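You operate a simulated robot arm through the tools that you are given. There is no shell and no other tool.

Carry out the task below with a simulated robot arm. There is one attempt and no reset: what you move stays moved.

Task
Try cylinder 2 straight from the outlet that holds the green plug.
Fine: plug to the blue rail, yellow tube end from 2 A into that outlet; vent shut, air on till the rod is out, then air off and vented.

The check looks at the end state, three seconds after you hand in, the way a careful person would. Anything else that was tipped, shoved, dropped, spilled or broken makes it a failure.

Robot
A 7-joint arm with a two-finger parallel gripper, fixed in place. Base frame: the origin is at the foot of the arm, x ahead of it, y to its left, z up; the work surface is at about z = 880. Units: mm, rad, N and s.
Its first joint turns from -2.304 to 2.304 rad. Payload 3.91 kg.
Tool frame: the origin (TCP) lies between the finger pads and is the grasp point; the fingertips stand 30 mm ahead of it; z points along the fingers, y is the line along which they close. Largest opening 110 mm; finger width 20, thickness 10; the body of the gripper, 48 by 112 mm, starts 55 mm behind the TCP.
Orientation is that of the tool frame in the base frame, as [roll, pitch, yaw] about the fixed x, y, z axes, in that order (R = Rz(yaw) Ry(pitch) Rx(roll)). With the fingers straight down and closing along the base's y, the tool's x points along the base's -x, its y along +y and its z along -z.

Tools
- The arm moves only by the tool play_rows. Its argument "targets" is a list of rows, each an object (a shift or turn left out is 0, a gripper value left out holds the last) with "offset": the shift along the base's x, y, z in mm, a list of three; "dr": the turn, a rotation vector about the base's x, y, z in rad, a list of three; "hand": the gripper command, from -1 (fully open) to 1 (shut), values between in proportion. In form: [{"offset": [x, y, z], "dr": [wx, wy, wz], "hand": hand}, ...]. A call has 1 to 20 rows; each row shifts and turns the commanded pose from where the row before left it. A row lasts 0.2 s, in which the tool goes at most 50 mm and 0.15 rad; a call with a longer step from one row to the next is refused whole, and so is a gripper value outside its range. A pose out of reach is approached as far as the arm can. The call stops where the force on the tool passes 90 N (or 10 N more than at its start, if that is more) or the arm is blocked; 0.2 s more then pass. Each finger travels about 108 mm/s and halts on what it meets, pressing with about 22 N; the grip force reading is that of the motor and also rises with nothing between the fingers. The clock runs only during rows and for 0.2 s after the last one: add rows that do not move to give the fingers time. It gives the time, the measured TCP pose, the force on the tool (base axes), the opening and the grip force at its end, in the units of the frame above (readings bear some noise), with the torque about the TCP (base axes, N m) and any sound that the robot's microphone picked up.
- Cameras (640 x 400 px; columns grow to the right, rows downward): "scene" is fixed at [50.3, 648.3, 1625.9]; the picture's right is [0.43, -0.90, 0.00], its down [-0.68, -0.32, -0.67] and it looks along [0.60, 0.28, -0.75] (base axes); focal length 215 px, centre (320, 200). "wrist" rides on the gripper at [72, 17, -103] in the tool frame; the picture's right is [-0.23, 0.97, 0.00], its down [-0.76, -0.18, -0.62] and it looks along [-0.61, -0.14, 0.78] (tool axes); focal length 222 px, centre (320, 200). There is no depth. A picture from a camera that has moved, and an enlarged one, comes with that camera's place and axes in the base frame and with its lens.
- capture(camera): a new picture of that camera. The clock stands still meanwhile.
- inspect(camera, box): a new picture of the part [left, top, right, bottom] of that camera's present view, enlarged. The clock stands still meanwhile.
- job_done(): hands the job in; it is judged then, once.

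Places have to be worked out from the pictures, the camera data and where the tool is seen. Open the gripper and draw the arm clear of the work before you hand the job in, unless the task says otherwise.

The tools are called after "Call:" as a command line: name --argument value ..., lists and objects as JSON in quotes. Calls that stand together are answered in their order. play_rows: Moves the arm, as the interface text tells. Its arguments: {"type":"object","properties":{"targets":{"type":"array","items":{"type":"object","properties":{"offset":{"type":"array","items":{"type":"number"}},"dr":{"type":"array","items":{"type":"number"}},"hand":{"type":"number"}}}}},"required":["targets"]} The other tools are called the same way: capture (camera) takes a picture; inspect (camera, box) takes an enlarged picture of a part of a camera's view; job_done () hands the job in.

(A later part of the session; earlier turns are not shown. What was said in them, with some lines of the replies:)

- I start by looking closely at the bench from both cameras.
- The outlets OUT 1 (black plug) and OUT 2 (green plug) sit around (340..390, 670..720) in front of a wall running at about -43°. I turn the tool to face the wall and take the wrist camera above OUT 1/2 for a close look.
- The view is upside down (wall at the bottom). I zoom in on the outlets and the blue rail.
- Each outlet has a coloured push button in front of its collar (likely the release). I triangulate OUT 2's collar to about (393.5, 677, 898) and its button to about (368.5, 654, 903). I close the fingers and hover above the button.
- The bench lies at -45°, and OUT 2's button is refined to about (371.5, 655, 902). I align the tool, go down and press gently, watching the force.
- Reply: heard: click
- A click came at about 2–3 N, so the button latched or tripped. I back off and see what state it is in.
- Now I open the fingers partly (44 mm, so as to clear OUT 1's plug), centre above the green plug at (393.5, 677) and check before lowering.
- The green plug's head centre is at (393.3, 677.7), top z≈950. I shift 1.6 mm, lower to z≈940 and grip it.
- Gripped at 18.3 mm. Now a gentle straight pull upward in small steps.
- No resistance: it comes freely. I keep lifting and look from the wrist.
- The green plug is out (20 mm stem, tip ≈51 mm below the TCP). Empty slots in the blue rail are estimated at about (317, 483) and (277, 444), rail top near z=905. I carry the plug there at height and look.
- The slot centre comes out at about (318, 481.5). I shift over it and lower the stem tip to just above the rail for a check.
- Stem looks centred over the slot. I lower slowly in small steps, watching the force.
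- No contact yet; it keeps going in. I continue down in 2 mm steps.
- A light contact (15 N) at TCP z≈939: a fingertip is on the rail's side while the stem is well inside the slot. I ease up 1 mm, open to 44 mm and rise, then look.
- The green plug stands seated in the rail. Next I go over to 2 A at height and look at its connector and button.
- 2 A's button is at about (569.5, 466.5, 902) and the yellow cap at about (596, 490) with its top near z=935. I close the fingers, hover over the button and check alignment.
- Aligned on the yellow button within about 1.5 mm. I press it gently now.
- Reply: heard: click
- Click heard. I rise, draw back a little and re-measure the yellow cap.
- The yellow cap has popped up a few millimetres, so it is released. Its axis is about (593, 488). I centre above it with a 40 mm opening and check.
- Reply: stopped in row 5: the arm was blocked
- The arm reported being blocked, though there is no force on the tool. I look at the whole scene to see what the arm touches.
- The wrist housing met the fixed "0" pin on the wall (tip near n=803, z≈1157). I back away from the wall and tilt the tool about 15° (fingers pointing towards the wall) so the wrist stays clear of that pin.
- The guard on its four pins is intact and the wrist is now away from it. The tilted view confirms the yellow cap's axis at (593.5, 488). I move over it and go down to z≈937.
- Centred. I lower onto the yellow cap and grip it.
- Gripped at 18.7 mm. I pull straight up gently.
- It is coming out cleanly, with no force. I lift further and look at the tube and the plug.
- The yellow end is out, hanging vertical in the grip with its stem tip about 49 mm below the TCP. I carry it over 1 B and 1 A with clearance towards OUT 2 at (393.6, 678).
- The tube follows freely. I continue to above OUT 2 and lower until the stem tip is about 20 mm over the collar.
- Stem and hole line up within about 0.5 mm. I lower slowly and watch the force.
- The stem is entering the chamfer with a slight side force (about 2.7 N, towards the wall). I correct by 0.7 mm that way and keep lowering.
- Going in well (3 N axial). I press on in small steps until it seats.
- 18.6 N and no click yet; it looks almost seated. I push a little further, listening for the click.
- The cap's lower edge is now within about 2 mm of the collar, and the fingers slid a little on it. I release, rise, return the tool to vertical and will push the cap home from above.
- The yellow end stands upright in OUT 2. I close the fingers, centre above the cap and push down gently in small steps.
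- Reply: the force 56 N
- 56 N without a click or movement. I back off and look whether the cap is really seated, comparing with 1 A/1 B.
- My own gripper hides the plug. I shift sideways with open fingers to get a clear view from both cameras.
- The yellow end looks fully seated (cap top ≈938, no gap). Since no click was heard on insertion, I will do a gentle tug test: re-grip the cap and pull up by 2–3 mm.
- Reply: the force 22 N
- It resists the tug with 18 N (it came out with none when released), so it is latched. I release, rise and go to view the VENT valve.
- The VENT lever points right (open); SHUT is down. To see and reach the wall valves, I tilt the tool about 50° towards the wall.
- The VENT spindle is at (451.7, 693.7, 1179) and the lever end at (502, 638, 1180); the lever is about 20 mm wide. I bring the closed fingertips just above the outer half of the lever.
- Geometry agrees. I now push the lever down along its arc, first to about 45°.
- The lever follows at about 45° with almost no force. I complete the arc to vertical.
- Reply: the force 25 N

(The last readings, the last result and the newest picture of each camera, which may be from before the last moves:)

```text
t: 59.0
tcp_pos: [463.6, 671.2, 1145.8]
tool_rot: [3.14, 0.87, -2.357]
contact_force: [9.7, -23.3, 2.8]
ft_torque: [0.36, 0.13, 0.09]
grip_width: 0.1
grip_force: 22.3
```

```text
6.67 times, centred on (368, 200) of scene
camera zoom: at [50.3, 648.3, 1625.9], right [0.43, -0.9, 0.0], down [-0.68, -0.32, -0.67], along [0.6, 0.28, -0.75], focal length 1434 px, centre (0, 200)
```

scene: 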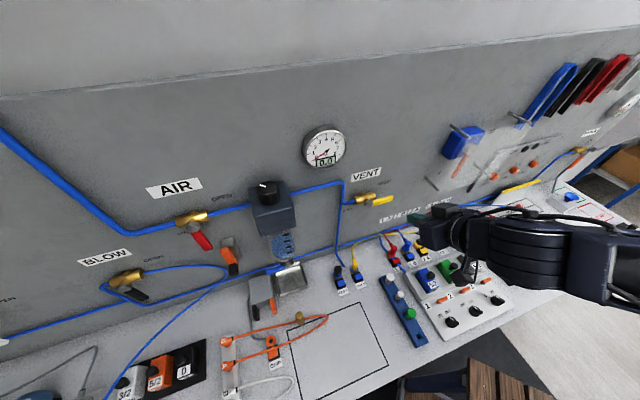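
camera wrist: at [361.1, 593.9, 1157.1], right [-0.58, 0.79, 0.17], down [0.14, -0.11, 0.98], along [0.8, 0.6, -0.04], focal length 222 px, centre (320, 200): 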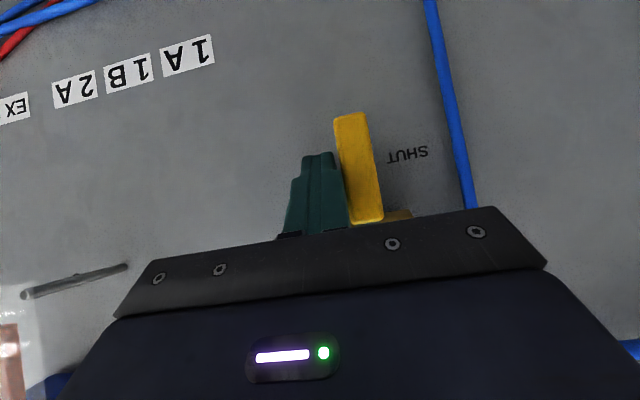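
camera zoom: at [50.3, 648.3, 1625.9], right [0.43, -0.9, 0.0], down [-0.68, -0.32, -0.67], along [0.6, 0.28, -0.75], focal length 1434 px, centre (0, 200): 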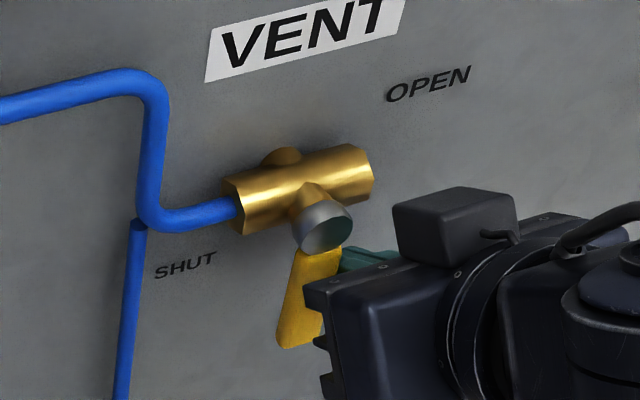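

VENT is shut: the lever hangs vertical against its stop. I back off, and inspect the AIR valve area for obstacles.

Call:
play_rows --targets '[{"offset": [7, -7, 0]}, {"offset": [-28, -28, 10]}, {"offset": [-28, -28, 10]}, {"offset": [-28, -28, 10]}, {}]'

Call:
inspect --camera "scene" --box '[160, 190, 288, 270]'

Call:
inspect --camera "scene" --box '[320, 170, 416, 230]'

Call:
capture --camera "scene"

```text
t: 60.2
tcp_pos: [385.3, 583.3, 1175.6]
tool_rot: [3.141, 0.869, -2.351]
contact_force: [-0.7, -0.2, 0.5]
ft_torque: [0.0, 0.01, 0.0]
grip_width: 0.1
grip_force: 22.6
```

```text
5.00 times, centred on (224, 230) of scene
camera zoom: at [50.3, 648.3, 1625.9], right [0.43, -0.9, 0.0], down [-0.68, -0.32, -0.67], along [0.6, 0.28, -0.75], focal length 1076 px, centre (800, 50)
```

zoom: 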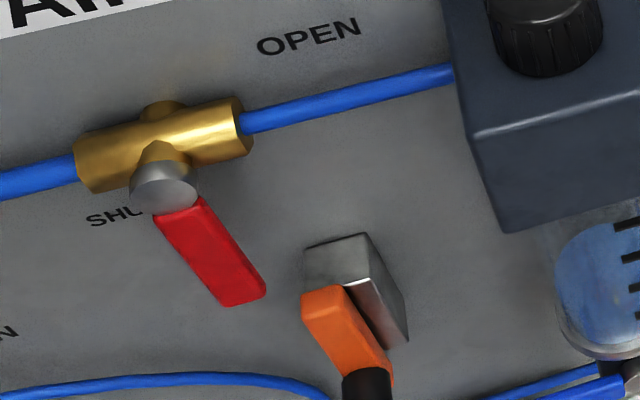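

```text
6.67 times, centred on (368, 200) of scene
camera zoom: at [50.3, 648.3, 1625.9], right [0.43, -0.9, 0.0], down [-0.68, -0.32, -0.67], along [0.6, 0.28, -0.75], focal length 1434 px, centre (0, 200)
```

zoom: 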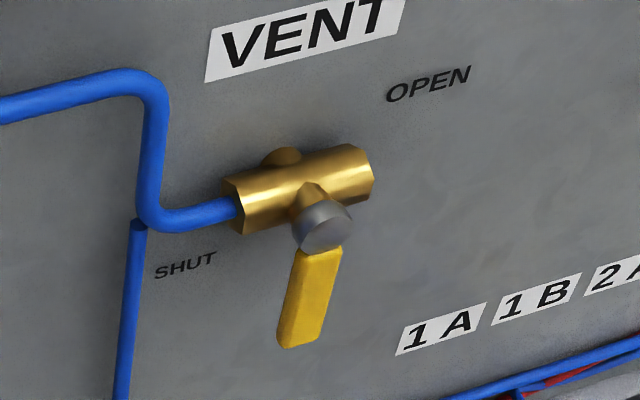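

```text
taken
```

scene: 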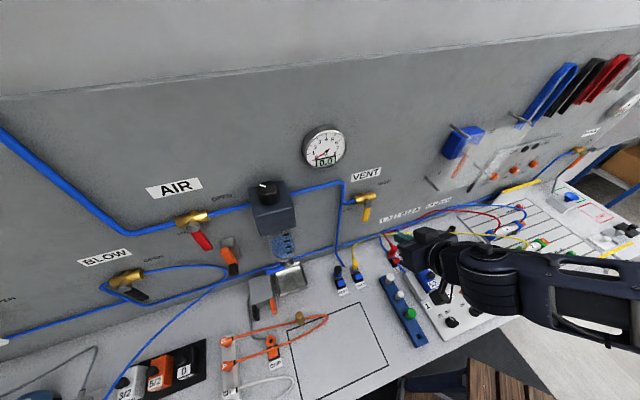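

VENT is down and still shut; gauge reads 0.0. There is a blow gun in a bracket near the AIR lever and the regulator beside it, so I go along the wall at a safe distance for a wrist view of AIR.

Call:
play_rows --targets '[{"offset": [-33.4, 29.5, 7.1]}, {"offset": [-33.4, 29.5, 7.1]}, {"offset": [-33.4, 29.5, 7.1]}, {"offset": [-33.4, 29.5, 7.1]}, {"offset": [-33.4, 29.5, 7.1]}, {"offset": [-33.4, 29.5, 7.1]}, {"offset": [-33.4, 29.5, 7.1]}, {"offset": [-33.4, 29.5, 7.1]}, {"offset": [-33.4, 29.5, 7.1]}, {}, {}]'

Call:
capture --camera "wrist"

Call:
inspect --camera "wrist" --box '[240, 60, 400, 160]'

Call:
capture --camera "scene"

```text
t: 62.6
tcp_pos: [81.7, 846.8, 1240.1]
tool_rot: [3.14, 0.87, -2.354]
contact_force: [-1.2, -0.4, 0.4]
ft_torque: [-0.02, 0.0, -0.01]
grip_width: 0.0
grip_force: 22.2
```

```text
taken
camera wrist: at [-20.2, 769.7, 1251.3], right [-0.59, 0.79, 0.17], down [0.14, -0.11, 0.98], along [0.8, 0.6, -0.04], focal length 222 px, centre (320, 200)
```

wrist: 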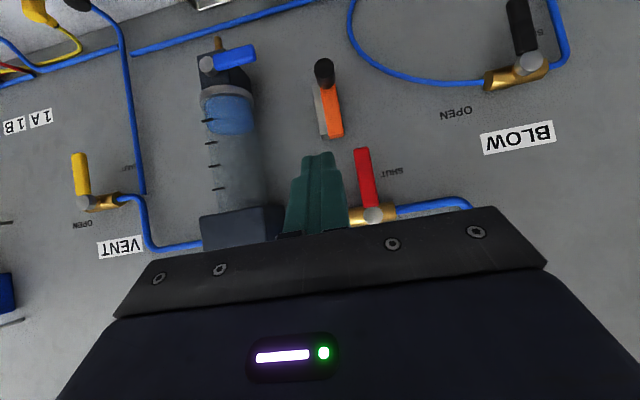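

```text
4.00 times, centred on (320, 110) of wrist
camera zoom: at [-20.2, 769.7, 1251.3], right [-0.59, 0.79, 0.17], down [0.14, -0.11, 0.98], along [0.8, 0.6, -0.04], focal length 888 px, centre (320, 560)
```

zoom: 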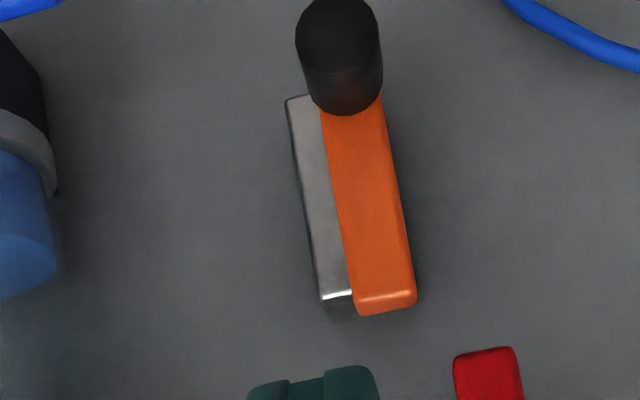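

```text
taken
```

scene: 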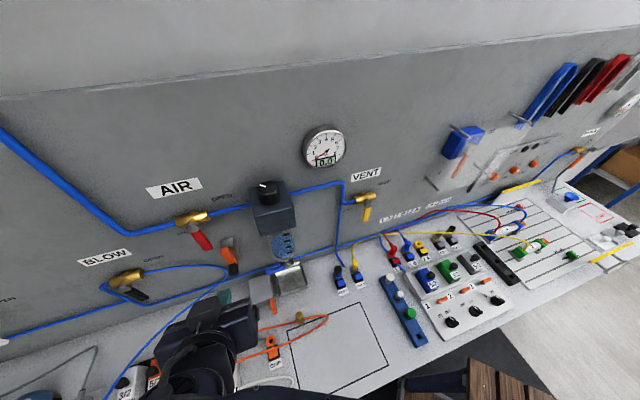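

AIR spindle is at (160.9, 981.4, 1270.6), lever hanging to z≈1190; the gun's top is at z≈1162 and the regulator is to the right. I check the regulator's near edge before planning the push.

Call:
inspect --camera "wrist" --box '[180, 180, 308, 260]'

Call:
inspect --camera "scene" --box '[440, 190, 600, 290]'

Call:
inspect --camera "scene" --box '[240, 110, 368, 190]'

```text
5.00 times, centred on (244, 220) of wrist
camera zoom: at [-20.2, 769.7, 1251.3], right [-0.59, 0.79, 0.17], down [0.14, -0.11, 0.98], along [0.8, 0.6, -0.04], focal length 1111 px, centre (700, 100)
```

zoom: 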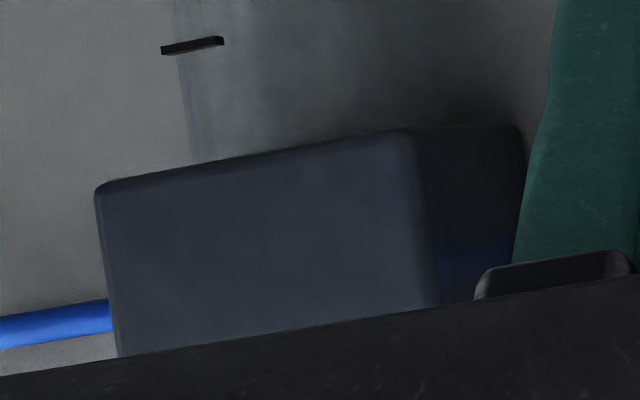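

```text
4.00 times, centred on (520, 240) of scene
camera zoom: at [50.3, 648.3, 1625.9], right [0.43, -0.9, 0.0], down [-0.68, -0.32, -0.67], along [0.6, 0.28, -0.75], focal length 861 px, centre (-480, 40)
```

zoom: 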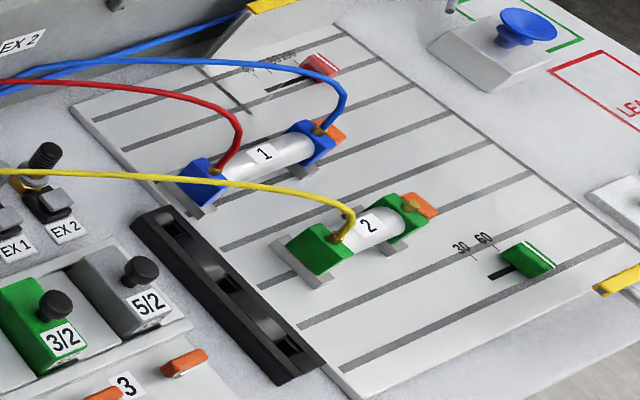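

```text
5.00 times, centred on (304, 150) of scene
camera zoom: at [50.3, 648.3, 1625.9], right [0.43, -0.9, 0.0], down [-0.68, -0.32, -0.67], along [0.6, 0.28, -0.75], focal length 1076 px, centre (400, 450)
```

zoom: 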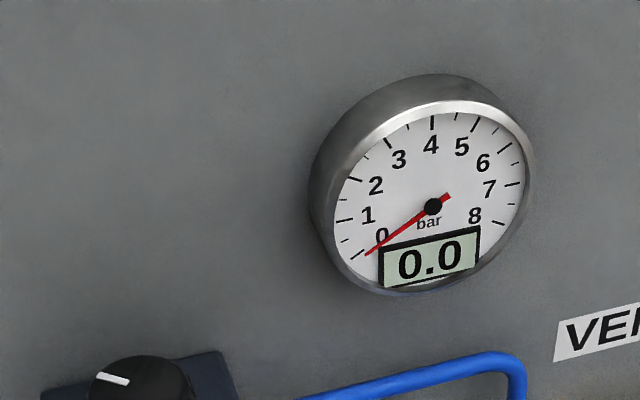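

The regulator's front-left edge is at about w=-458, n=764, which leaves room. I bring the closed fingertips to the left of the hanging AIR lever.

Call:
play_rows --targets '[{"offset": [-9.9, 41.7, -10]}, {"offset": [-9.9, 41.7, -10]}, {"offset": [23.8, 23.8, 0]}, {"offset": [23.8, 23.8, 0]}, {"offset": [23.8, 23.8, 0]}, {}, {}]'

Call:
capture --camera "wrist"

Call:
inspect --camera "scene" --box '[160, 190, 288, 270]'

```text
t: 64.2
tcp_pos: [134.8, 1004.4, 1219.6]
tool_rot: [-3.141, 0.869, -2.352]
contact_force: [0.0, 0.1, 0.0]
ft_torque: [0.01, -0.01, 0.0]
grip_width: 0.1
grip_force: 22.3
```

```text
taken
camera wrist: at [32.8, 926.5, 1230.2], right [-0.59, 0.79, 0.17], down [0.14, -0.11, 0.98], along [0.8, 0.6, -0.04], focal length 222 px, centre (320, 200)
```

wrist: 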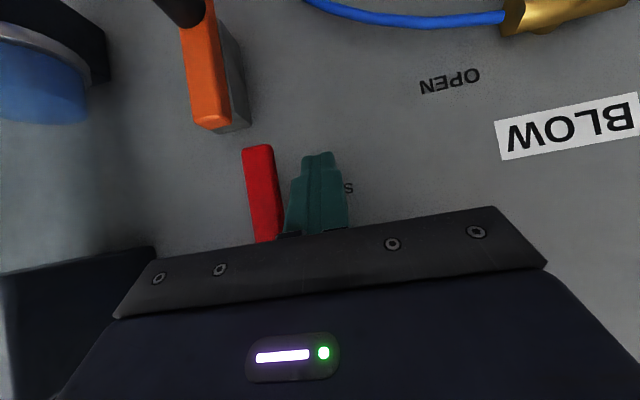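

```text
5.00 times, centred on (224, 230) of scene
camera zoom: at [50.3, 648.3, 1625.9], right [0.43, -0.9, 0.0], down [-0.68, -0.32, -0.67], along [0.6, 0.28, -0.75], focal length 1076 px, centre (800, 50)
```

zoom: 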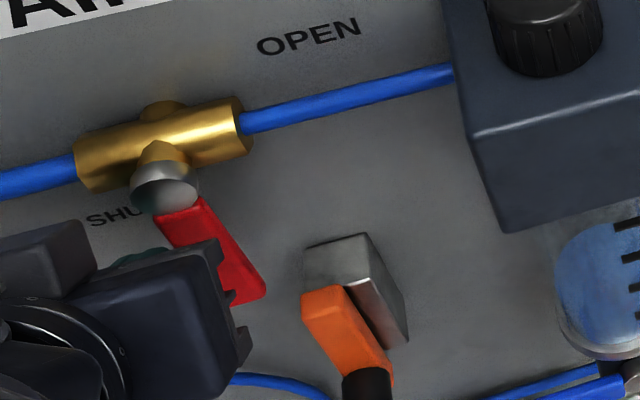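

Finger is left of the lever as planned. I push the AIR lever to the right and up along its arc, first half.

Call:
play_rows --targets '[{"offset": [4.4, -4.4, 0.5]}, {"offset": [4.3, -4.3, 0.6]}, {"offset": [7.6, -7.6, -1.2]}, {"offset": [7.5, -7.5, 1.6]}, {"offset": [7, -7, 4.2]}]'

Call:
capture --camera "wrist"

Call:
inspect --camera "scene" --box '[160, 190, 288, 270]'

```text
t: 65.4
tcp_pos: [164.5, 972.8, 1223.4]
tool_rot: [3.141, 0.869, -2.354]
contact_force: [-1.7, -0.1, -0.9]
ft_torque: [0.02, -0.02, -0.04]
grip_width: 0.2
grip_force: 21.7
```

```text
taken
camera wrist: at [63.4, 896.1, 1235.6], right [-0.59, 0.79, 0.17], down [0.14, -0.11, 0.98], along [0.8, 0.6, -0.04], focal length 222 px, centre (320, 200)
```

wrist: 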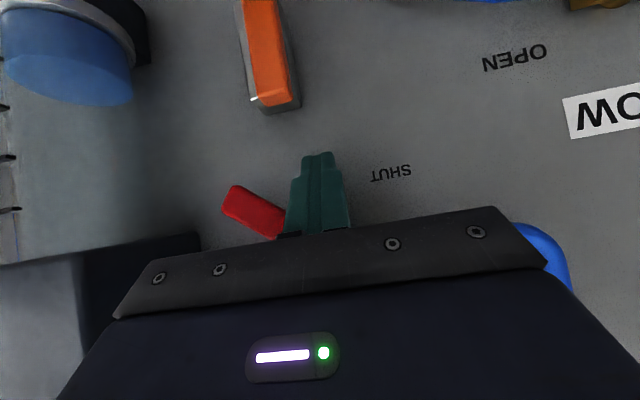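

```text
5.00 times, centred on (224, 230) of scene
camera zoom: at [50.3, 648.3, 1625.9], right [0.43, -0.9, 0.0], down [-0.68, -0.32, -0.67], along [0.6, 0.28, -0.75], focal length 1076 px, centre (800, 50)
```

zoom: 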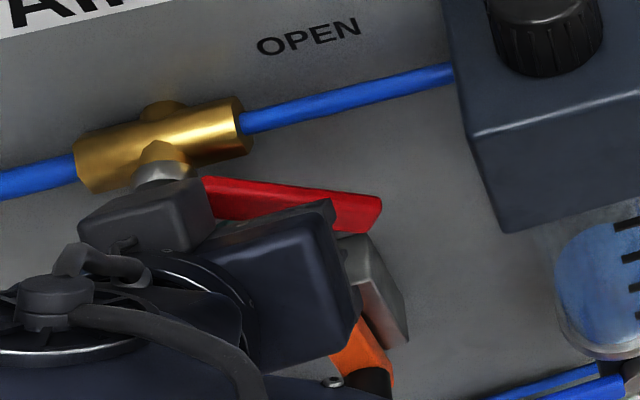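

The lever follows easily (about 55°). I push it up the rest of the way to horizontal.

Call:
play_rows --targets '[{"offset": [5.9, -5.9, 6.7]}, {"offset": [4.5, -4.5, 8.6]}, {"offset": [1.4, -1.4, 5]}, {"offset": [1.4, -1.4, 5]}]'

Call:
inspect --camera "scene" --box '[160, 190, 288, 270]'

Call:
inspect --camera "scene" --box '[440, 190, 600, 290]'

Call:
inspect --camera "scene" --box '[240, 110, 368, 190]'

```text
t: 66.4
tcp_pos: [177.1, 959.4, 1245.3]
tool_rot: [-3.138, 0.863, -2.35]
contact_force: [-7.6, -3.9, -23.5]
ft_torque: [0.06, -0.06, 0.02]
grip_width: 0.0
grip_force: 21.9
```

```text
5.00 times, centred on (224, 230) of scene
camera zoom: at [50.3, 648.3, 1625.9], right [0.43, -0.9, 0.0], down [-0.68, -0.32, -0.67], along [0.6, 0.28, -0.75], focal length 1076 px, centre (800, 50)
```

zoom: 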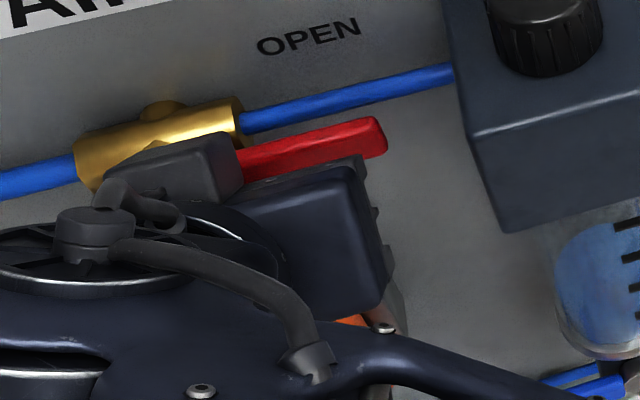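

```text
4.00 times, centred on (520, 240) of scene
camera zoom: at [50.3, 648.3, 1625.9], right [0.43, -0.9, 0.0], down [-0.68, -0.32, -0.67], along [0.6, 0.28, -0.75], focal length 861 px, centre (-480, 40)
```

zoom: 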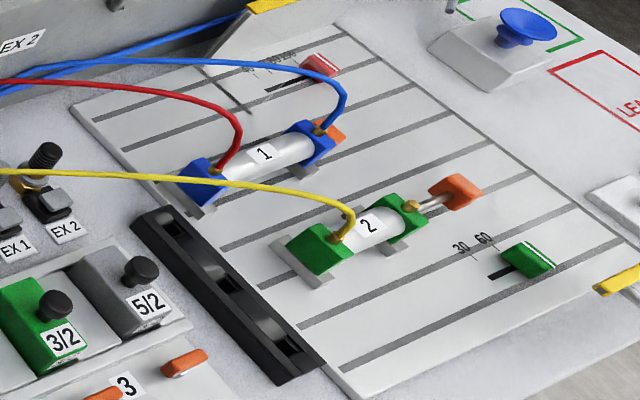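

```text
5.00 times, centred on (304, 150) of scene
camera zoom: at [50.3, 648.3, 1625.9], right [0.43, -0.9, 0.0], down [-0.68, -0.32, -0.67], along [0.6, 0.28, -0.75], focal length 1076 px, centre (400, 450)
```

zoom: 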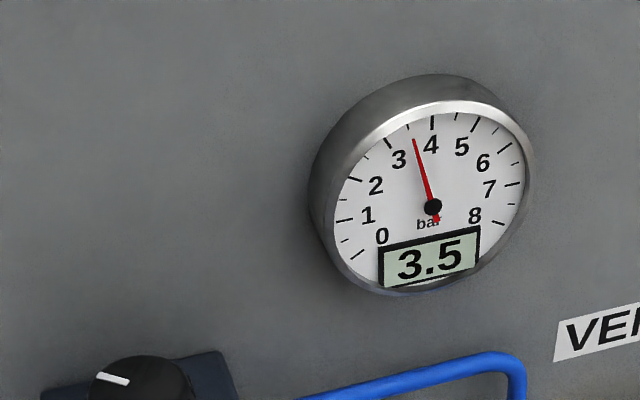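

AIR is open, the gauge reads 3.5 bar and rod 2 is moving out. I unload the finger a little, wait, and look again.

Call:
play_rows --targets '[{"offset": [0, 0, -6]}, {}, {}, {}, {}]'

Call:
inspect --camera "scene" --box '[440, 190, 600, 290]'

Call:
inspect --camera "scene" --box '[240, 110, 368, 190]'

```text
t: 67.6
tcp_pos: [178.5, 960.4, 1242.1]
tool_rot: [3.14, 0.87, -2.352]
contact_force: [-0.2, -0.2, 0.2]
ft_torque: [0.01, -0.03, 0.02]
grip_width: 0.0
grip_force: 21.8
```

```text
4.00 times, centred on (520, 240) of scene
camera zoom: at [50.3, 648.3, 1625.9], right [0.43, -0.9, 0.0], down [-0.68, -0.32, -0.67], along [0.6, 0.28, -0.75], focal length 861 px, centre (-480, 40)
```

zoom: 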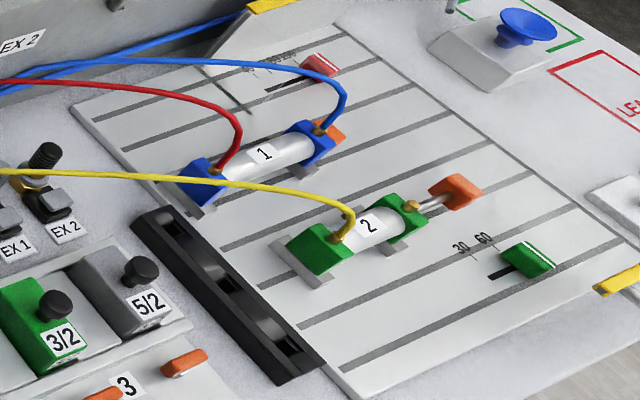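

```text
5.00 times, centred on (304, 150) of scene
camera zoom: at [50.3, 648.3, 1625.9], right [0.43, -0.9, 0.0], down [-0.68, -0.32, -0.67], along [0.6, 0.28, -0.75], focal length 1076 px, centre (400, 450)
```

zoom: 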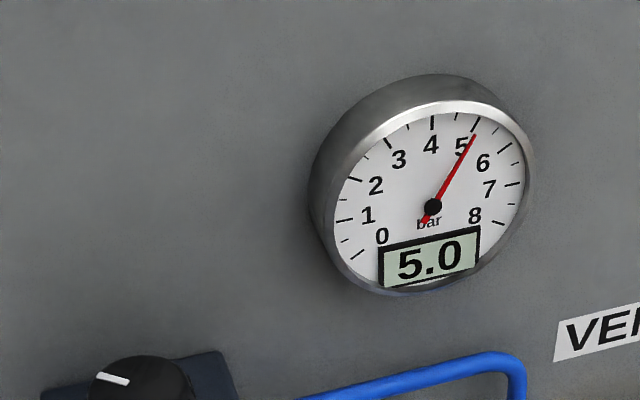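

The rod is fully out (same position at 3.5 and at 5.0 bar). Now to shut AIR: I back off, rise and come in above the lever.

Call:
play_rows --targets '[{"offset": [0, 0, -5]}, {"offset": [-21.2, -21.2, 0]}, {"offset": [-21.2, -21.2, 0]}, {"offset": [7.6, -7.6, 40.5]}, {"offset": [7.7, -7.7, 40.5]}, {"offset": [21.2, 21.2, 0]}, {"offset": [21.2, 21.2, 0]}, {}, {}]'

Call:
capture --camera "wrist"

Call:
inspect --camera "scene" --box '[160, 190, 288, 270]'

```text
t: 69.6
tcp_pos: [193.2, 946.0, 1321.0]
tool_rot: [3.14, 0.868, -2.352]
contact_force: [-0.4, -0.2, -0.8]
ft_torque: [0.03, 0.01, 0.01]
grip_width: 0.0
grip_force: 21.6
```

```text
taken
camera wrist: at [91.0, 868.1, 1331.9], right [-0.59, 0.79, 0.17], down [0.14, -0.11, 0.98], along [0.8, 0.6, -0.04], focal length 222 px, centre (320, 200)
```

wrist: 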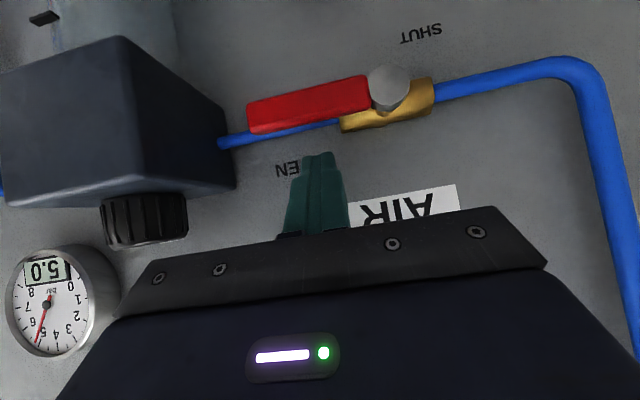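

```text
5.00 times, centred on (224, 230) of scene
camera zoom: at [50.3, 648.3, 1625.9], right [0.43, -0.9, 0.0], down [-0.68, -0.32, -0.67], along [0.6, 0.28, -0.75], focal length 1076 px, centre (800, 50)
```

zoom: 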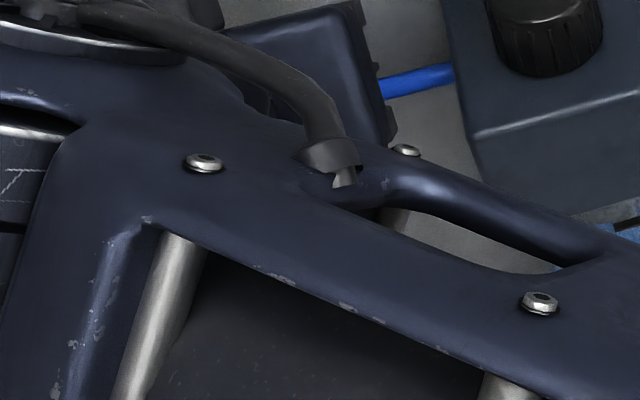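

Finger is above the lever with clearance from the regulator. I push the AIR lever down along its arc.

Call:
play_rows --targets '[{"offset": [0.3, -0.3, -10.3]}, {"offset": [0.3, -0.3, -10.3]}, {"offset": [1, -1, -9.4]}, {"offset": [0.4, -0.4, -10.4]}, {"offset": [-0.6, 0.6, -12.1]}]'

Call:
capture --camera "wrist"

```text
t: 70.8
tcp_pos: [196.0, 943.4, 1267.6]
tool_rot: [3.141, 0.87, -2.353]
contact_force: [0.0, 0.2, 0.3]
ft_torque: [0.0, -0.01, 0.02]
grip_width: 0.0
grip_force: 22.0
```

```text
taken
camera wrist: at [93.3, 866.5, 1278.6], right [-0.59, 0.79, 0.17], down [0.14, -0.11, 0.98], along [0.8, 0.6, -0.04], focal length 222 px, centre (320, 200)
```

wrist: 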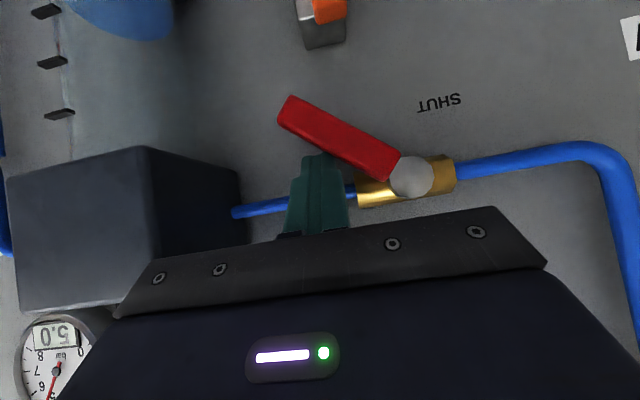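

Halfway. I complete the arc to vertical (SHUT).

Call:
play_rows --targets '[{"offset": [-1.4, 1.4, -6.9]}, {"offset": [-1.4, 1.4, -6.9]}, {"offset": [-3.2, 3.2, -6]}, {"offset": [-3.2, 3.2, -5.9]}, {"offset": [-4.7, 4.7, -3.7]}, {"offset": [-4.7, 4.7, -3.7]}, {"offset": [-1.4, 1.4, 0]}]'

Call:
capture --camera "wrist"

Call:
inspect --camera "scene" --box '[160, 190, 288, 270]'

Call:
inspect --camera "scene" --box '[440, 190, 600, 290]'

```text
t: 72.4
tcp_pos: [175.7, 963.3, 1234.6]
tool_rot: [-3.141, 0.869, -2.353]
contact_force: [3.7, -10.8, -3.3]
ft_torque: [0.03, 0.0, 0.07]
grip_width: 0.1
grip_force: 22.0
```

```text
taken
camera wrist: at [73.7, 885.1, 1245.7], right [-0.59, 0.79, 0.17], down [0.14, -0.11, 0.98], along [0.8, 0.6, -0.04], focal length 222 px, centre (320, 200)
```

wrist: 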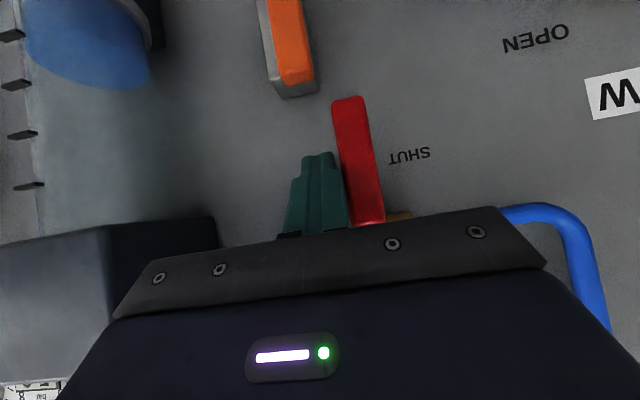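

```text
5.00 times, centred on (224, 230) of scene
camera zoom: at [50.3, 648.3, 1625.9], right [0.43, -0.9, 0.0], down [-0.68, -0.32, -0.67], along [0.6, 0.28, -0.75], focal length 1076 px, centre (800, 50)
```

zoom: 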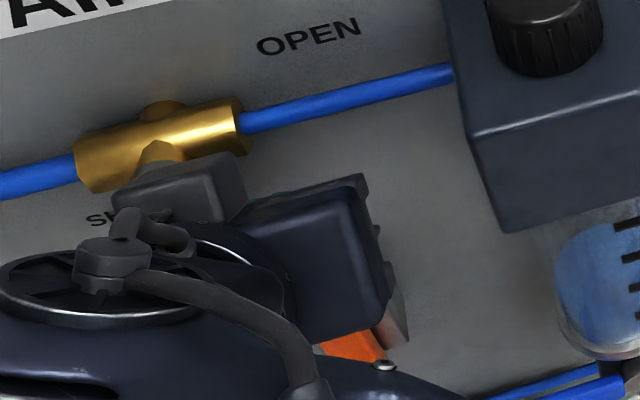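

```text
4.00 times, centred on (520, 240) of scene
camera zoom: at [50.3, 648.3, 1625.9], right [0.43, -0.9, 0.0], down [-0.68, -0.32, -0.67], along [0.6, 0.28, -0.75], focal length 861 px, centre (-480, 40)
```

zoom: 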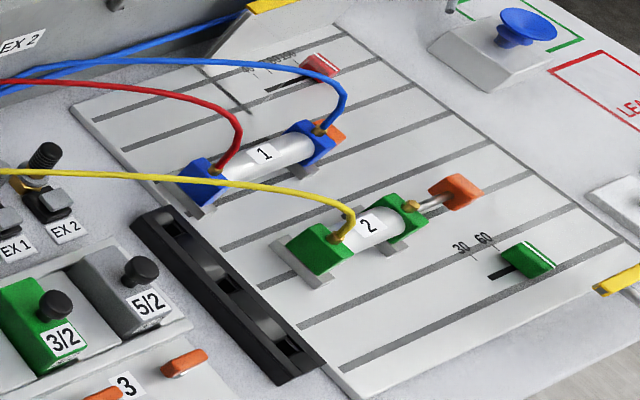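

The lever looks vertical with a small contact force. I press 2 mm more to be sure it is on its stop, then back off and check.

Call:
play_rows --targets '[{"offset": [-1.4, 1.4, 0]}, {}]'

Call:
play_rows --targets '[{"offset": [7, -7, 0]}, {"offset": [-25, -25, 0]}, {"offset": [-25, -25, 0]}, {"offset": [-25, -25, 0]}, {"offset": [20, -20, 0]}, {}]'

Call:
capture --camera "wrist"

Call:
inspect --camera "scene" --box '[160, 190, 288, 270]'

Call:
inspect --camera "scene" --box '[240, 110, 368, 190]'

```text
t: 73.0
tcp_pos: [175.1, 963.6, 1235.5]
tool_rot: [3.14, 0.869, -2.356]
contact_force: [11.5, -23.6, -8.3]
ft_torque: [0.3, 0.13, 0.13]
grip_width: 0.0
grip_force: 21.8
```

```text
t: 74.4
tcp_pos: [124.1, 862.1, 1234.4]
tool_rot: [3.139, 0.869, -2.354]
contact_force: [-0.4, 1.0, 0.5]
ft_torque: [0.01, 0.07, 0.02]
grip_width: 0.0
grip_force: 22.0
```

```text
taken
camera wrist: at [22.8, 784.8, 1246.1], right [-0.59, 0.79, 0.17], down [0.14, -0.11, 0.98], along [0.8, 0.6, -0.04], focal length 222 px, centre (320, 200)
```

wrist: 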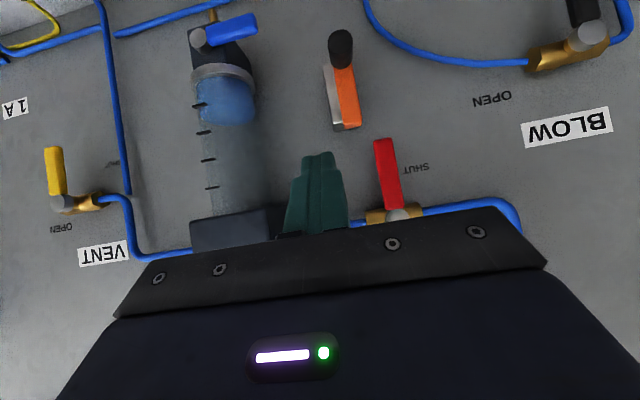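

```text
5.00 times, centred on (224, 230) of scene
camera zoom: at [50.3, 648.3, 1625.9], right [0.43, -0.9, 0.0], down [-0.68, -0.32, -0.67], along [0.6, 0.28, -0.75], focal length 1076 px, centre (800, 50)
```

zoom: 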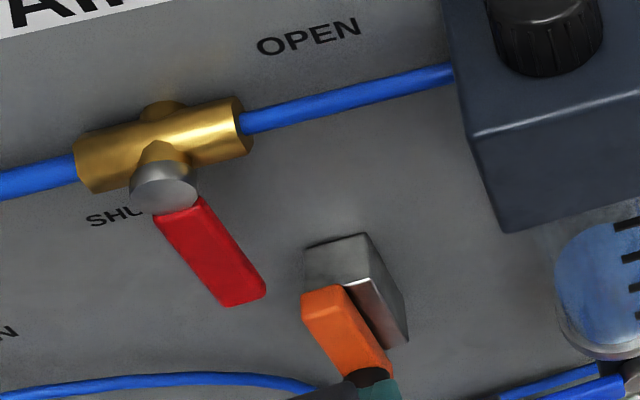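

```text
5.00 times, centred on (304, 150) of scene
camera zoom: at [50.3, 648.3, 1625.9], right [0.43, -0.9, 0.0], down [-0.68, -0.32, -0.67], along [0.6, 0.28, -0.75], focal length 1076 px, centre (400, 450)
```

zoom: 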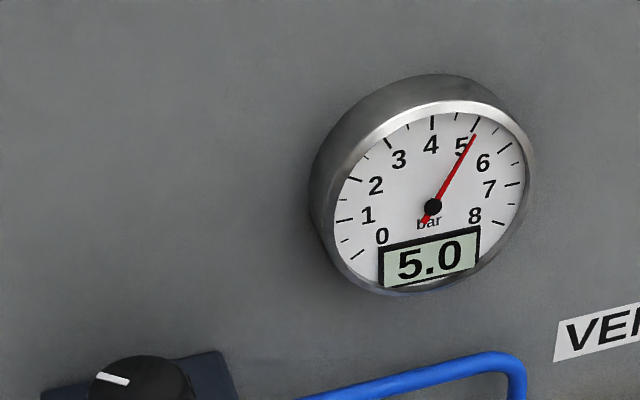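

AIR is shut; 5.0 bar is trapped, as expected. Next I open VENT: I travel back along the wall at a safe distance and come in to the left of the hanging VENT lever.

Call:
play_rows --targets '[{"offset": [29.4, -34.6, -12]}, {"offset": [29.4, -34.6, -12]}, {"offset": [29.4, -34.6, -12]}, {"offset": [29.4, -34.6, -12]}, {"offset": [29.4, -34.6, -12]}, {"offset": [29.4, -34.6, -12]}, {"offset": [29.4, -34.7, -12]}, {}, {}]'

Call:
capture --camera "wrist"

```text
t: 76.4
tcp_pos: [329.1, 619.6, 1152.9]
tool_rot: [3.141, 0.869, -2.352]
contact_force: [0.8, -1.2, -0.4]
ft_torque: [0.02, 0.0, 0.0]
grip_width: 0.0
grip_force: 22.1
```

```text
taken
camera wrist: at [228.0, 541.3, 1163.5], right [-0.59, 0.79, 0.17], down [0.14, -0.11, 0.98], along [0.8, 0.6, -0.04], focal length 222 px, centre (320, 200)
```

wrist: 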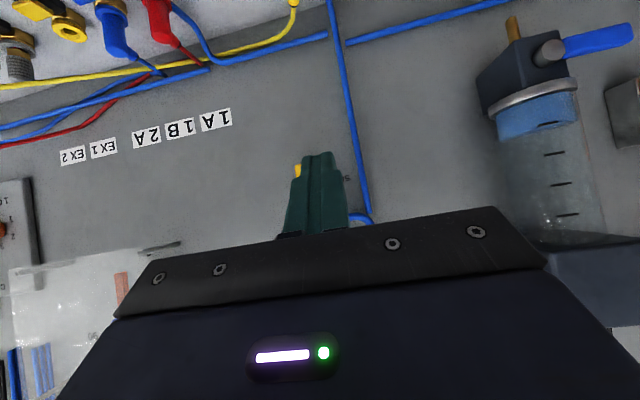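

I am lined up just left of the VENT lever. I move in towards the wall.

Call:
play_rows --targets '[{"offset": [23.5, 23.8, -11.7]}, {"offset": [23.5, 23.8, -11.7]}, {"offset": [23.5, 23.8, 0]}, {"offset": [23.5, 23.8, 0]}, {}, {}]'

Call:
capture --camera "wrist"

Call:
inspect --camera "scene" --box '[320, 170, 416, 230]'

```text
t: 77.8
tcp_pos: [425.6, 713.1, 1127.4]
tool_rot: [-3.141, 0.869, -2.354]
contact_force: [-0.7, 0.3, 0.3]
ft_torque: [0.04, 0.0, 0.05]
grip_width: 0.0
grip_force: 22.0
```

```text
taken
camera wrist: at [324.0, 636.2, 1139.2], right [-0.59, 0.79, 0.17], down [0.14, -0.11, 0.98], along [0.8, 0.6, -0.04], focal length 222 px, centre (320, 200)
```

wrist: 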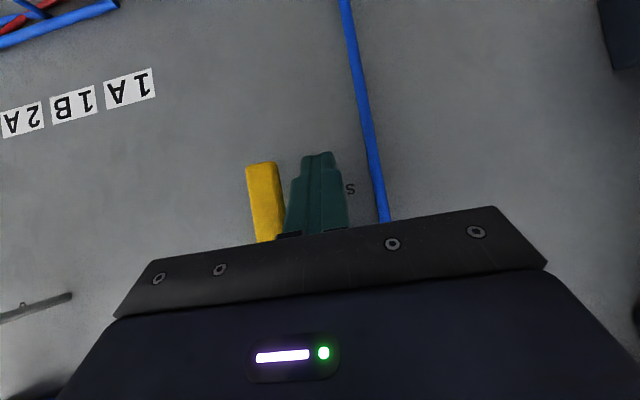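

```text
6.67 times, centred on (368, 200) of scene
camera zoom: at [50.3, 648.3, 1625.9], right [0.43, -0.9, 0.0], down [-0.68, -0.32, -0.67], along [0.6, 0.28, -0.75], focal length 1434 px, centre (0, 200)
```

zoom: 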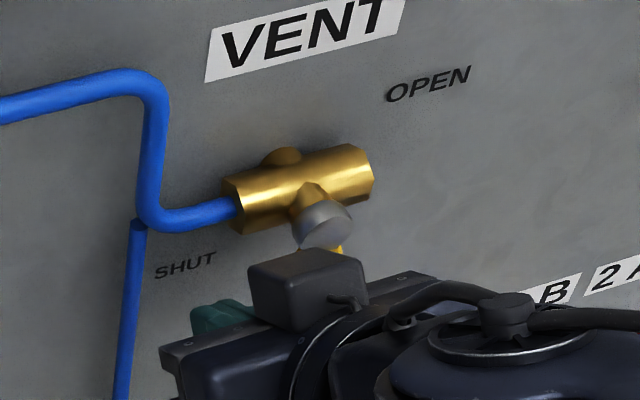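

Same relative position as worked on AIR. I push the VENT lever right and up along its arc.

Call:
play_rows --targets '[{"offset": [3.7, -3.7, 0.5]}, {"offset": [3.6, -3.6, 0.6]}, {"offset": [7.6, -7.6, -1.2]}, {"offset": [7.5, -7.5, 1.6]}, {"offset": [7, -7, 4.2]}, {"offset": [5.9, -5.9, 6.7]}, {"offset": [4.5, -4.5, 8.6]}, {"offset": [1.4, -1.4, 5]}, {"offset": [1.4, -1.4, 5]}]'

Call:
capture --camera "wrist"

Call:
inspect --camera "scene" --box '[320, 170, 416, 230]'

Call:
inspect --camera "scene" --box '[240, 110, 368, 190]'

```text
t: 79.8
tcp_pos: [467.0, 673.1, 1154.2]
tool_rot: [-3.141, 0.864, -2.35]
contact_force: [-12.0, -2.2, -36.1]
ft_torque: [0.05, -0.28, -0.01]
grip_width: 0.0
grip_force: 22.1
```

```text
taken
camera wrist: at [365.5, 594.9, 1166.4], right [-0.59, 0.79, 0.17], down [0.14, -0.11, 0.98], along [0.8, 0.6, -0.05], focal length 222 px, centre (320, 200)
```

wrist: 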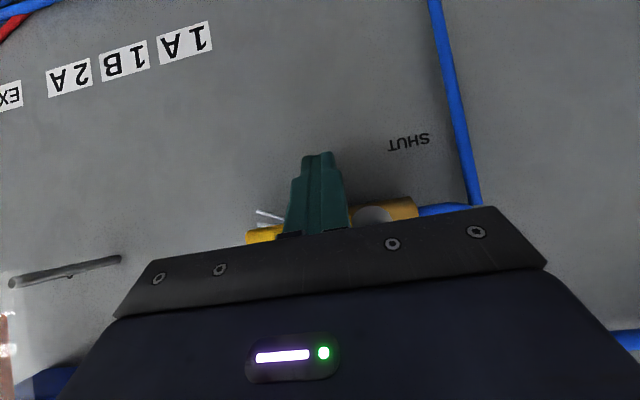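

```text
6.67 times, centred on (368, 200) of scene
camera zoom: at [50.3, 648.3, 1625.9], right [0.43, -0.9, 0.0], down [-0.68, -0.32, -0.67], along [0.6, 0.28, -0.75], focal length 1434 px, centre (0, 200)
```

zoom: 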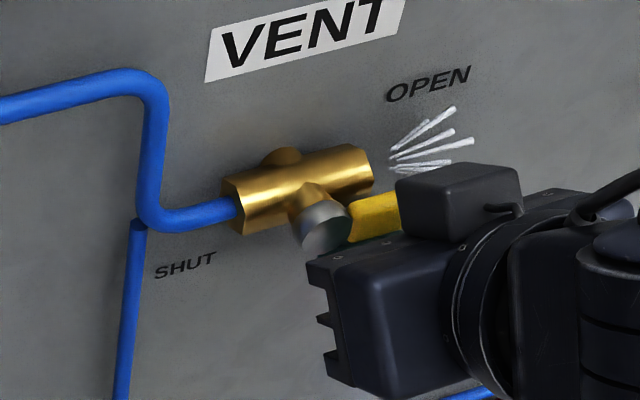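

```text
5.00 times, centred on (304, 150) of scene
camera zoom: at [50.3, 648.3, 1625.9], right [0.43, -0.9, 0.0], down [-0.68, -0.32, -0.67], along [0.6, 0.28, -0.75], focal length 1076 px, centre (400, 450)
```

zoom: 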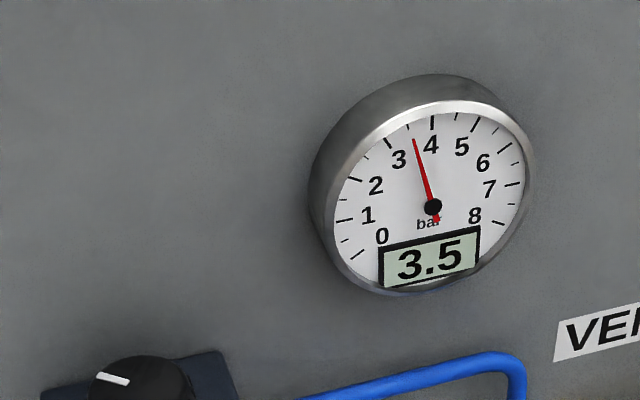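

VENT is open against its stop and air is blowing out; the gauge is falling. I unload, back off from the wall and wait for zero.

Call:
play_rows --targets '[{"offset": [0, 0, -12]}, {"offset": [-25, -25, 0]}, {"offset": [-28, -28, 0]}, {"offset": [-28, -28, 0]}, {}, {}, {}, {}, {}]'

Call:
capture --camera "scene"

Call:
inspect --camera "scene" --box '[240, 110, 432, 230]'

Call:
inspect --camera "scene" --box '[440, 190, 600, 290]'

```text
t: 81.8
tcp_pos: [387.9, 592.4, 1147.2]
tool_rot: [-3.141, 0.87, -2.353]
contact_force: [0.4, 0.3, -0.1]
ft_torque: [-0.02, 0.0, -0.02]
grip_width: 0.0
grip_force: 21.8
```

```text
taken
```

scene: 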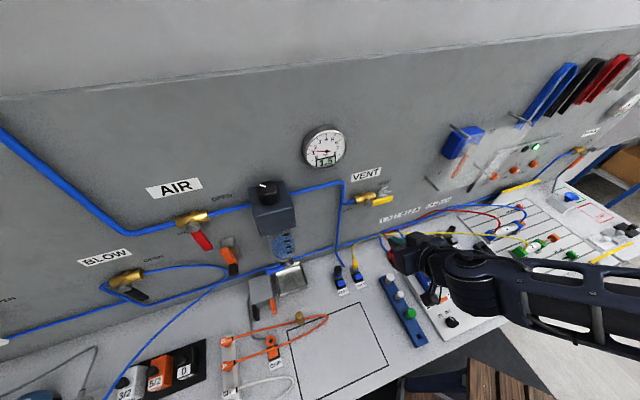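

```text
3.33 times, centred on (336, 170) of scene
camera zoom: at [50.3, 648.3, 1625.9], right [0.43, -0.9, 0.0], down [-0.68, -0.32, -0.67], along [0.6, 0.28, -0.75], focal length 717 px, centre (267, 300)
```

zoom: 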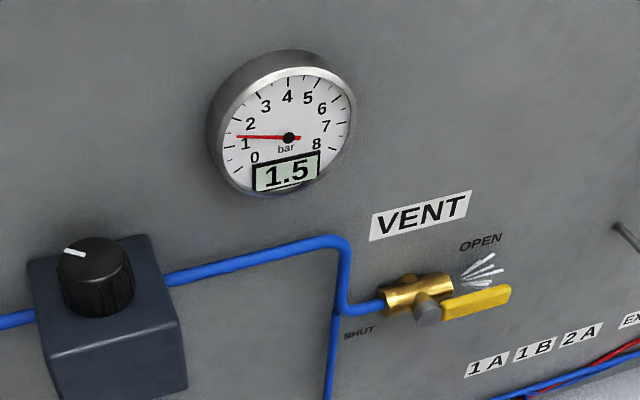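

```text
4.00 times, centred on (520, 240) of scene
camera zoom: at [50.3, 648.3, 1625.9], right [0.43, -0.9, 0.0], down [-0.68, -0.32, -0.67], along [0.6, 0.28, -0.75], focal length 861 px, centre (-480, 40)
```

zoom: 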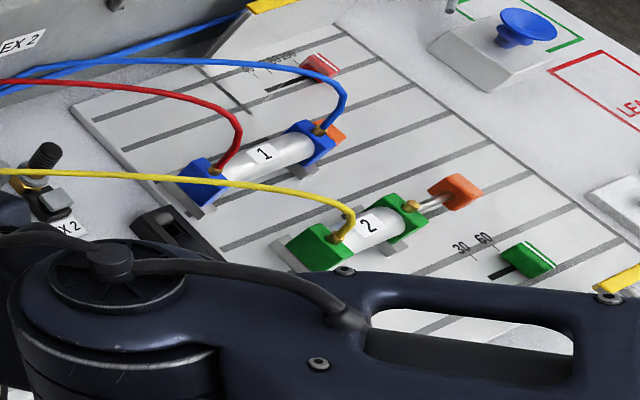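

Vent is open and pressure is dropping (1.5 bar). I retract the arm from the work, return the tool to vertical and open the gripper while it vents.

Call:
play_rows --targets '[{"offset": [-10, -20, 30]}, {"offset": [5.7, -20.3, 33.3], "dr": [-0.1025, 0.1025, 0]}, {"offset": [5.7, -20.3, 33.3], "dr": [-0.1025, 0.1025, 0], "hand": -1}, {"offset": [5.7, -20.3, 33.3], "dr": [-0.1025, 0.1025, 0]}, {"offset": [5.7, -20.3, 33.3], "dr": [-0.1025, 0.1025, 0]}, {"offset": [5.7, -20.3, 33.3], "dr": [-0.1025, 0.1025, 0]}, {"offset": [5.7, -20.3, 33.3], "dr": [-0.1025, 0.1025, 0]}, {}, {}, {}, {}, {}, {}]'

Call:
capture --camera "scene"

Call:
inspect --camera "scene" --box '[240, 110, 432, 230]'

Call:
inspect --camera "scene" --box '[440, 190, 600, 290]'

Call:
inspect --camera "scene" --box '[440, 110, 600, 210]'

Call:
capture --camera "wrist"

```text
t: 84.6
tcp_pos: [412.7, 450.6, 1375.4]
tool_rot: [3.139, -0.001, -2.354]
contact_force: [0.3, 0.2, 0.2]
ft_torque: [0.0, 0.01, 0.05]
grip_width: 109.9
grip_force: 0.2
```

```text
taken
```

scene: 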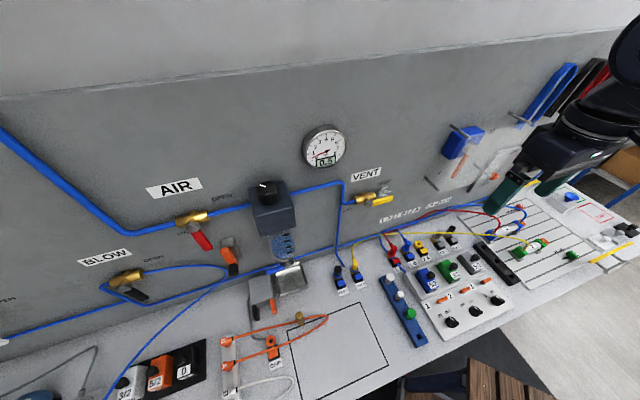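

```text
3.33 times, centred on (336, 170) of scene
camera zoom: at [50.3, 648.3, 1625.9], right [0.43, -0.9, 0.0], down [-0.68, -0.32, -0.67], along [0.6, 0.28, -0.75], focal length 717 px, centre (267, 300)
```

zoom: 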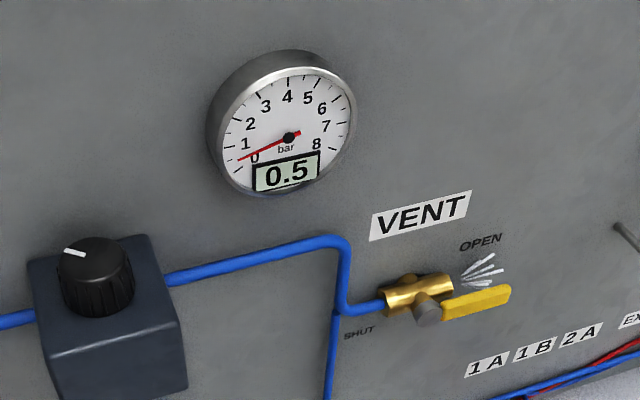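

```text
4.00 times, centred on (520, 240) of scene
camera zoom: at [50.3, 648.3, 1625.9], right [0.43, -0.9, 0.0], down [-0.68, -0.32, -0.67], along [0.6, 0.28, -0.75], focal length 861 px, centre (-480, 40)
```

zoom: 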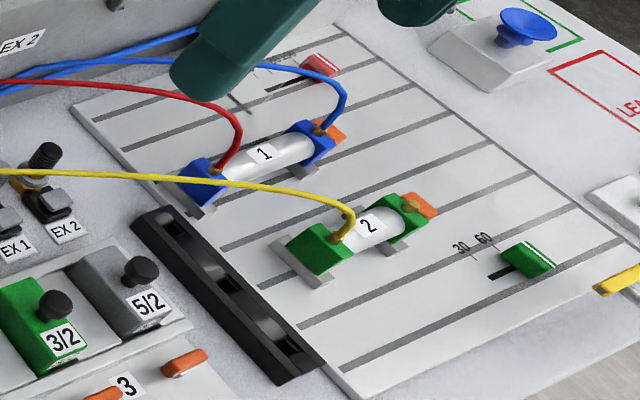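

```text
4.00 times, centred on (520, 160) of scene
camera zoom: at [50.3, 648.3, 1625.9], right [0.43, -0.9, 0.0], down [-0.68, -0.32, -0.67], along [0.6, 0.28, -0.75], focal length 861 px, centre (-480, 360)
```

zoom: 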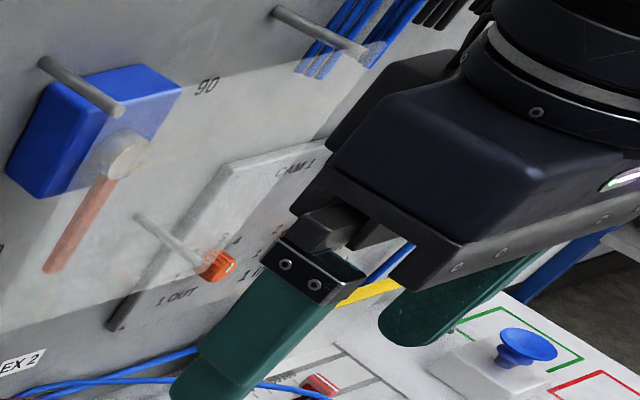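

```text
taken
camera wrist: at [348.4, 410.7, 1480.0], right [-0.53, 0.85, 0.0], down [0.66, 0.41, 0.62], along [0.53, 0.33, -0.78], focal length 222 px, centre (320, 200)
```

wrist: 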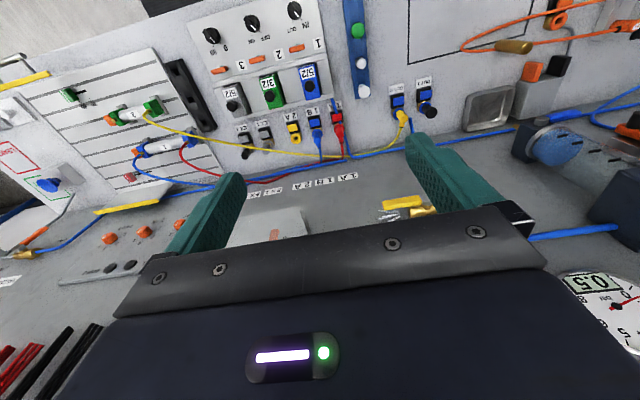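

The rod has returned and the gauge is at 0.5 bar. I wait for it to reach zero and verify the plug, tube end and levers.

Call:
play_rows --targets '[{"offset": [20, -20, 0]}, {}, {}, {}, {}, {}, {}, {}, {}, {}, {}, {}, {}, {}, {}]'

Call:
inspect --camera "scene" --box '[240, 110, 432, 230]'

Call:
inspect --camera "scene" --box '[300, 220, 460, 320]'

Call:
inspect --camera "scene" --box '[60, 180, 300, 330]'

Call:
inspect --camera "scene" --box '[400, 180, 640, 330]'

```text
t: 87.8
tcp_pos: [431.6, 428.3, 1376.7]
tool_rot: [3.139, -0.001, -2.355]
contact_force: [1.0, 0.1, -0.3]
ft_torque: [-0.02, 0.02, -0.01]
grip_width: 110.2
grip_force: 0.1
```

```text
3.33 times, centred on (336, 170) of scene
camera zoom: at [50.3, 648.3, 1625.9], right [0.43, -0.9, 0.0], down [-0.68, -0.32, -0.67], along [0.6, 0.28, -0.75], focal length 717 px, centre (267, 300)
```

zoom: 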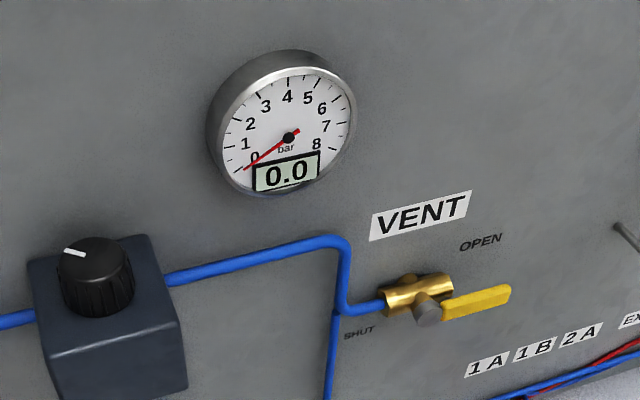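

```text
4.00 times, centred on (380, 270) of scene
camera zoom: at [50.3, 648.3, 1625.9], right [0.43, -0.9, 0.0], down [-0.68, -0.32, -0.67], along [0.6, 0.28, -0.75], focal length 861 px, centre (80, -80)
```

zoom: 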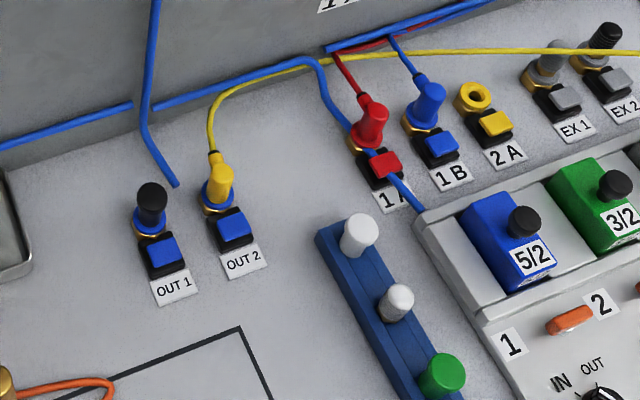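

```text
2.67 times, centred on (180, 255) of scene
camera zoom: at [50.3, 648.3, 1625.9], right [0.43, -0.9, 0.0], down [-0.68, -0.32, -0.67], along [0.6, 0.28, -0.75], focal length 574 px, centre (693, 53)
```

zoom: 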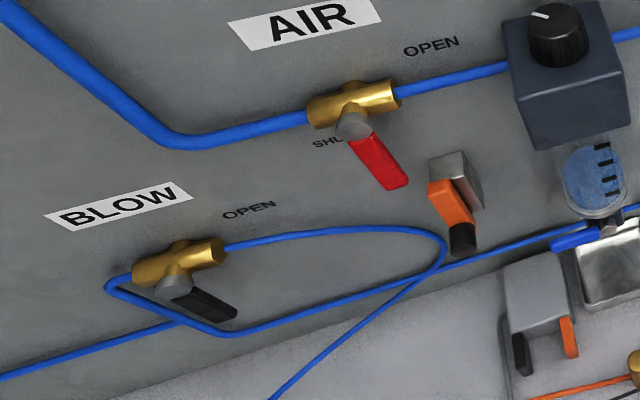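

```text
2.67 times, centred on (520, 255) of scene
camera zoom: at [50.3, 648.3, 1625.9], right [0.43, -0.9, 0.0], down [-0.68, -0.32, -0.67], along [0.6, 0.28, -0.75], focal length 574 px, centre (-213, 53)
```

zoom: 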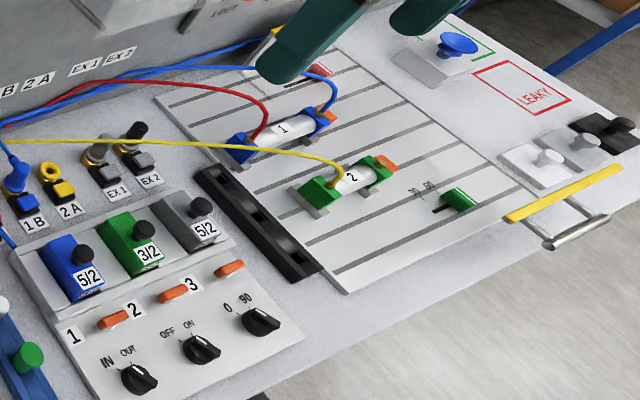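

Everything matches the task. The green plug is in the blue rail and the yellow end is latched in OUT 2. AIR is shut, VENT is open, the gauge reads 0.0 and rod 2 has returned. The gripper is open and clear of the work, so I hand in.

Call:
job_done

```text
The job is handed in.
```

I ran cylinder 2 straight from OUT 2, the outlet that held the green plug, and handed the job in. The rod came fully out and went back in once the line was vented.

- **Connections:** the green plug is in the blue rail. The yellow tube end from 2 A is in OUT 2 and held when I tugged it.
- **Test run:** with the vent shut and air on, the gauge rose to 5.0 bar. The rod was already fully out at 3.5 bar.
- **End state:** air is shut, the vent is open and the gauge reads 0.0. The gripper is open and clear of the work.

On the first approach to 2 A, the arm's wrist stopped against one of the pins holding the clear guard on the wall. I backed off and came in at a tilt. The guard and pins looked undisturbed in the pictures afterwards.
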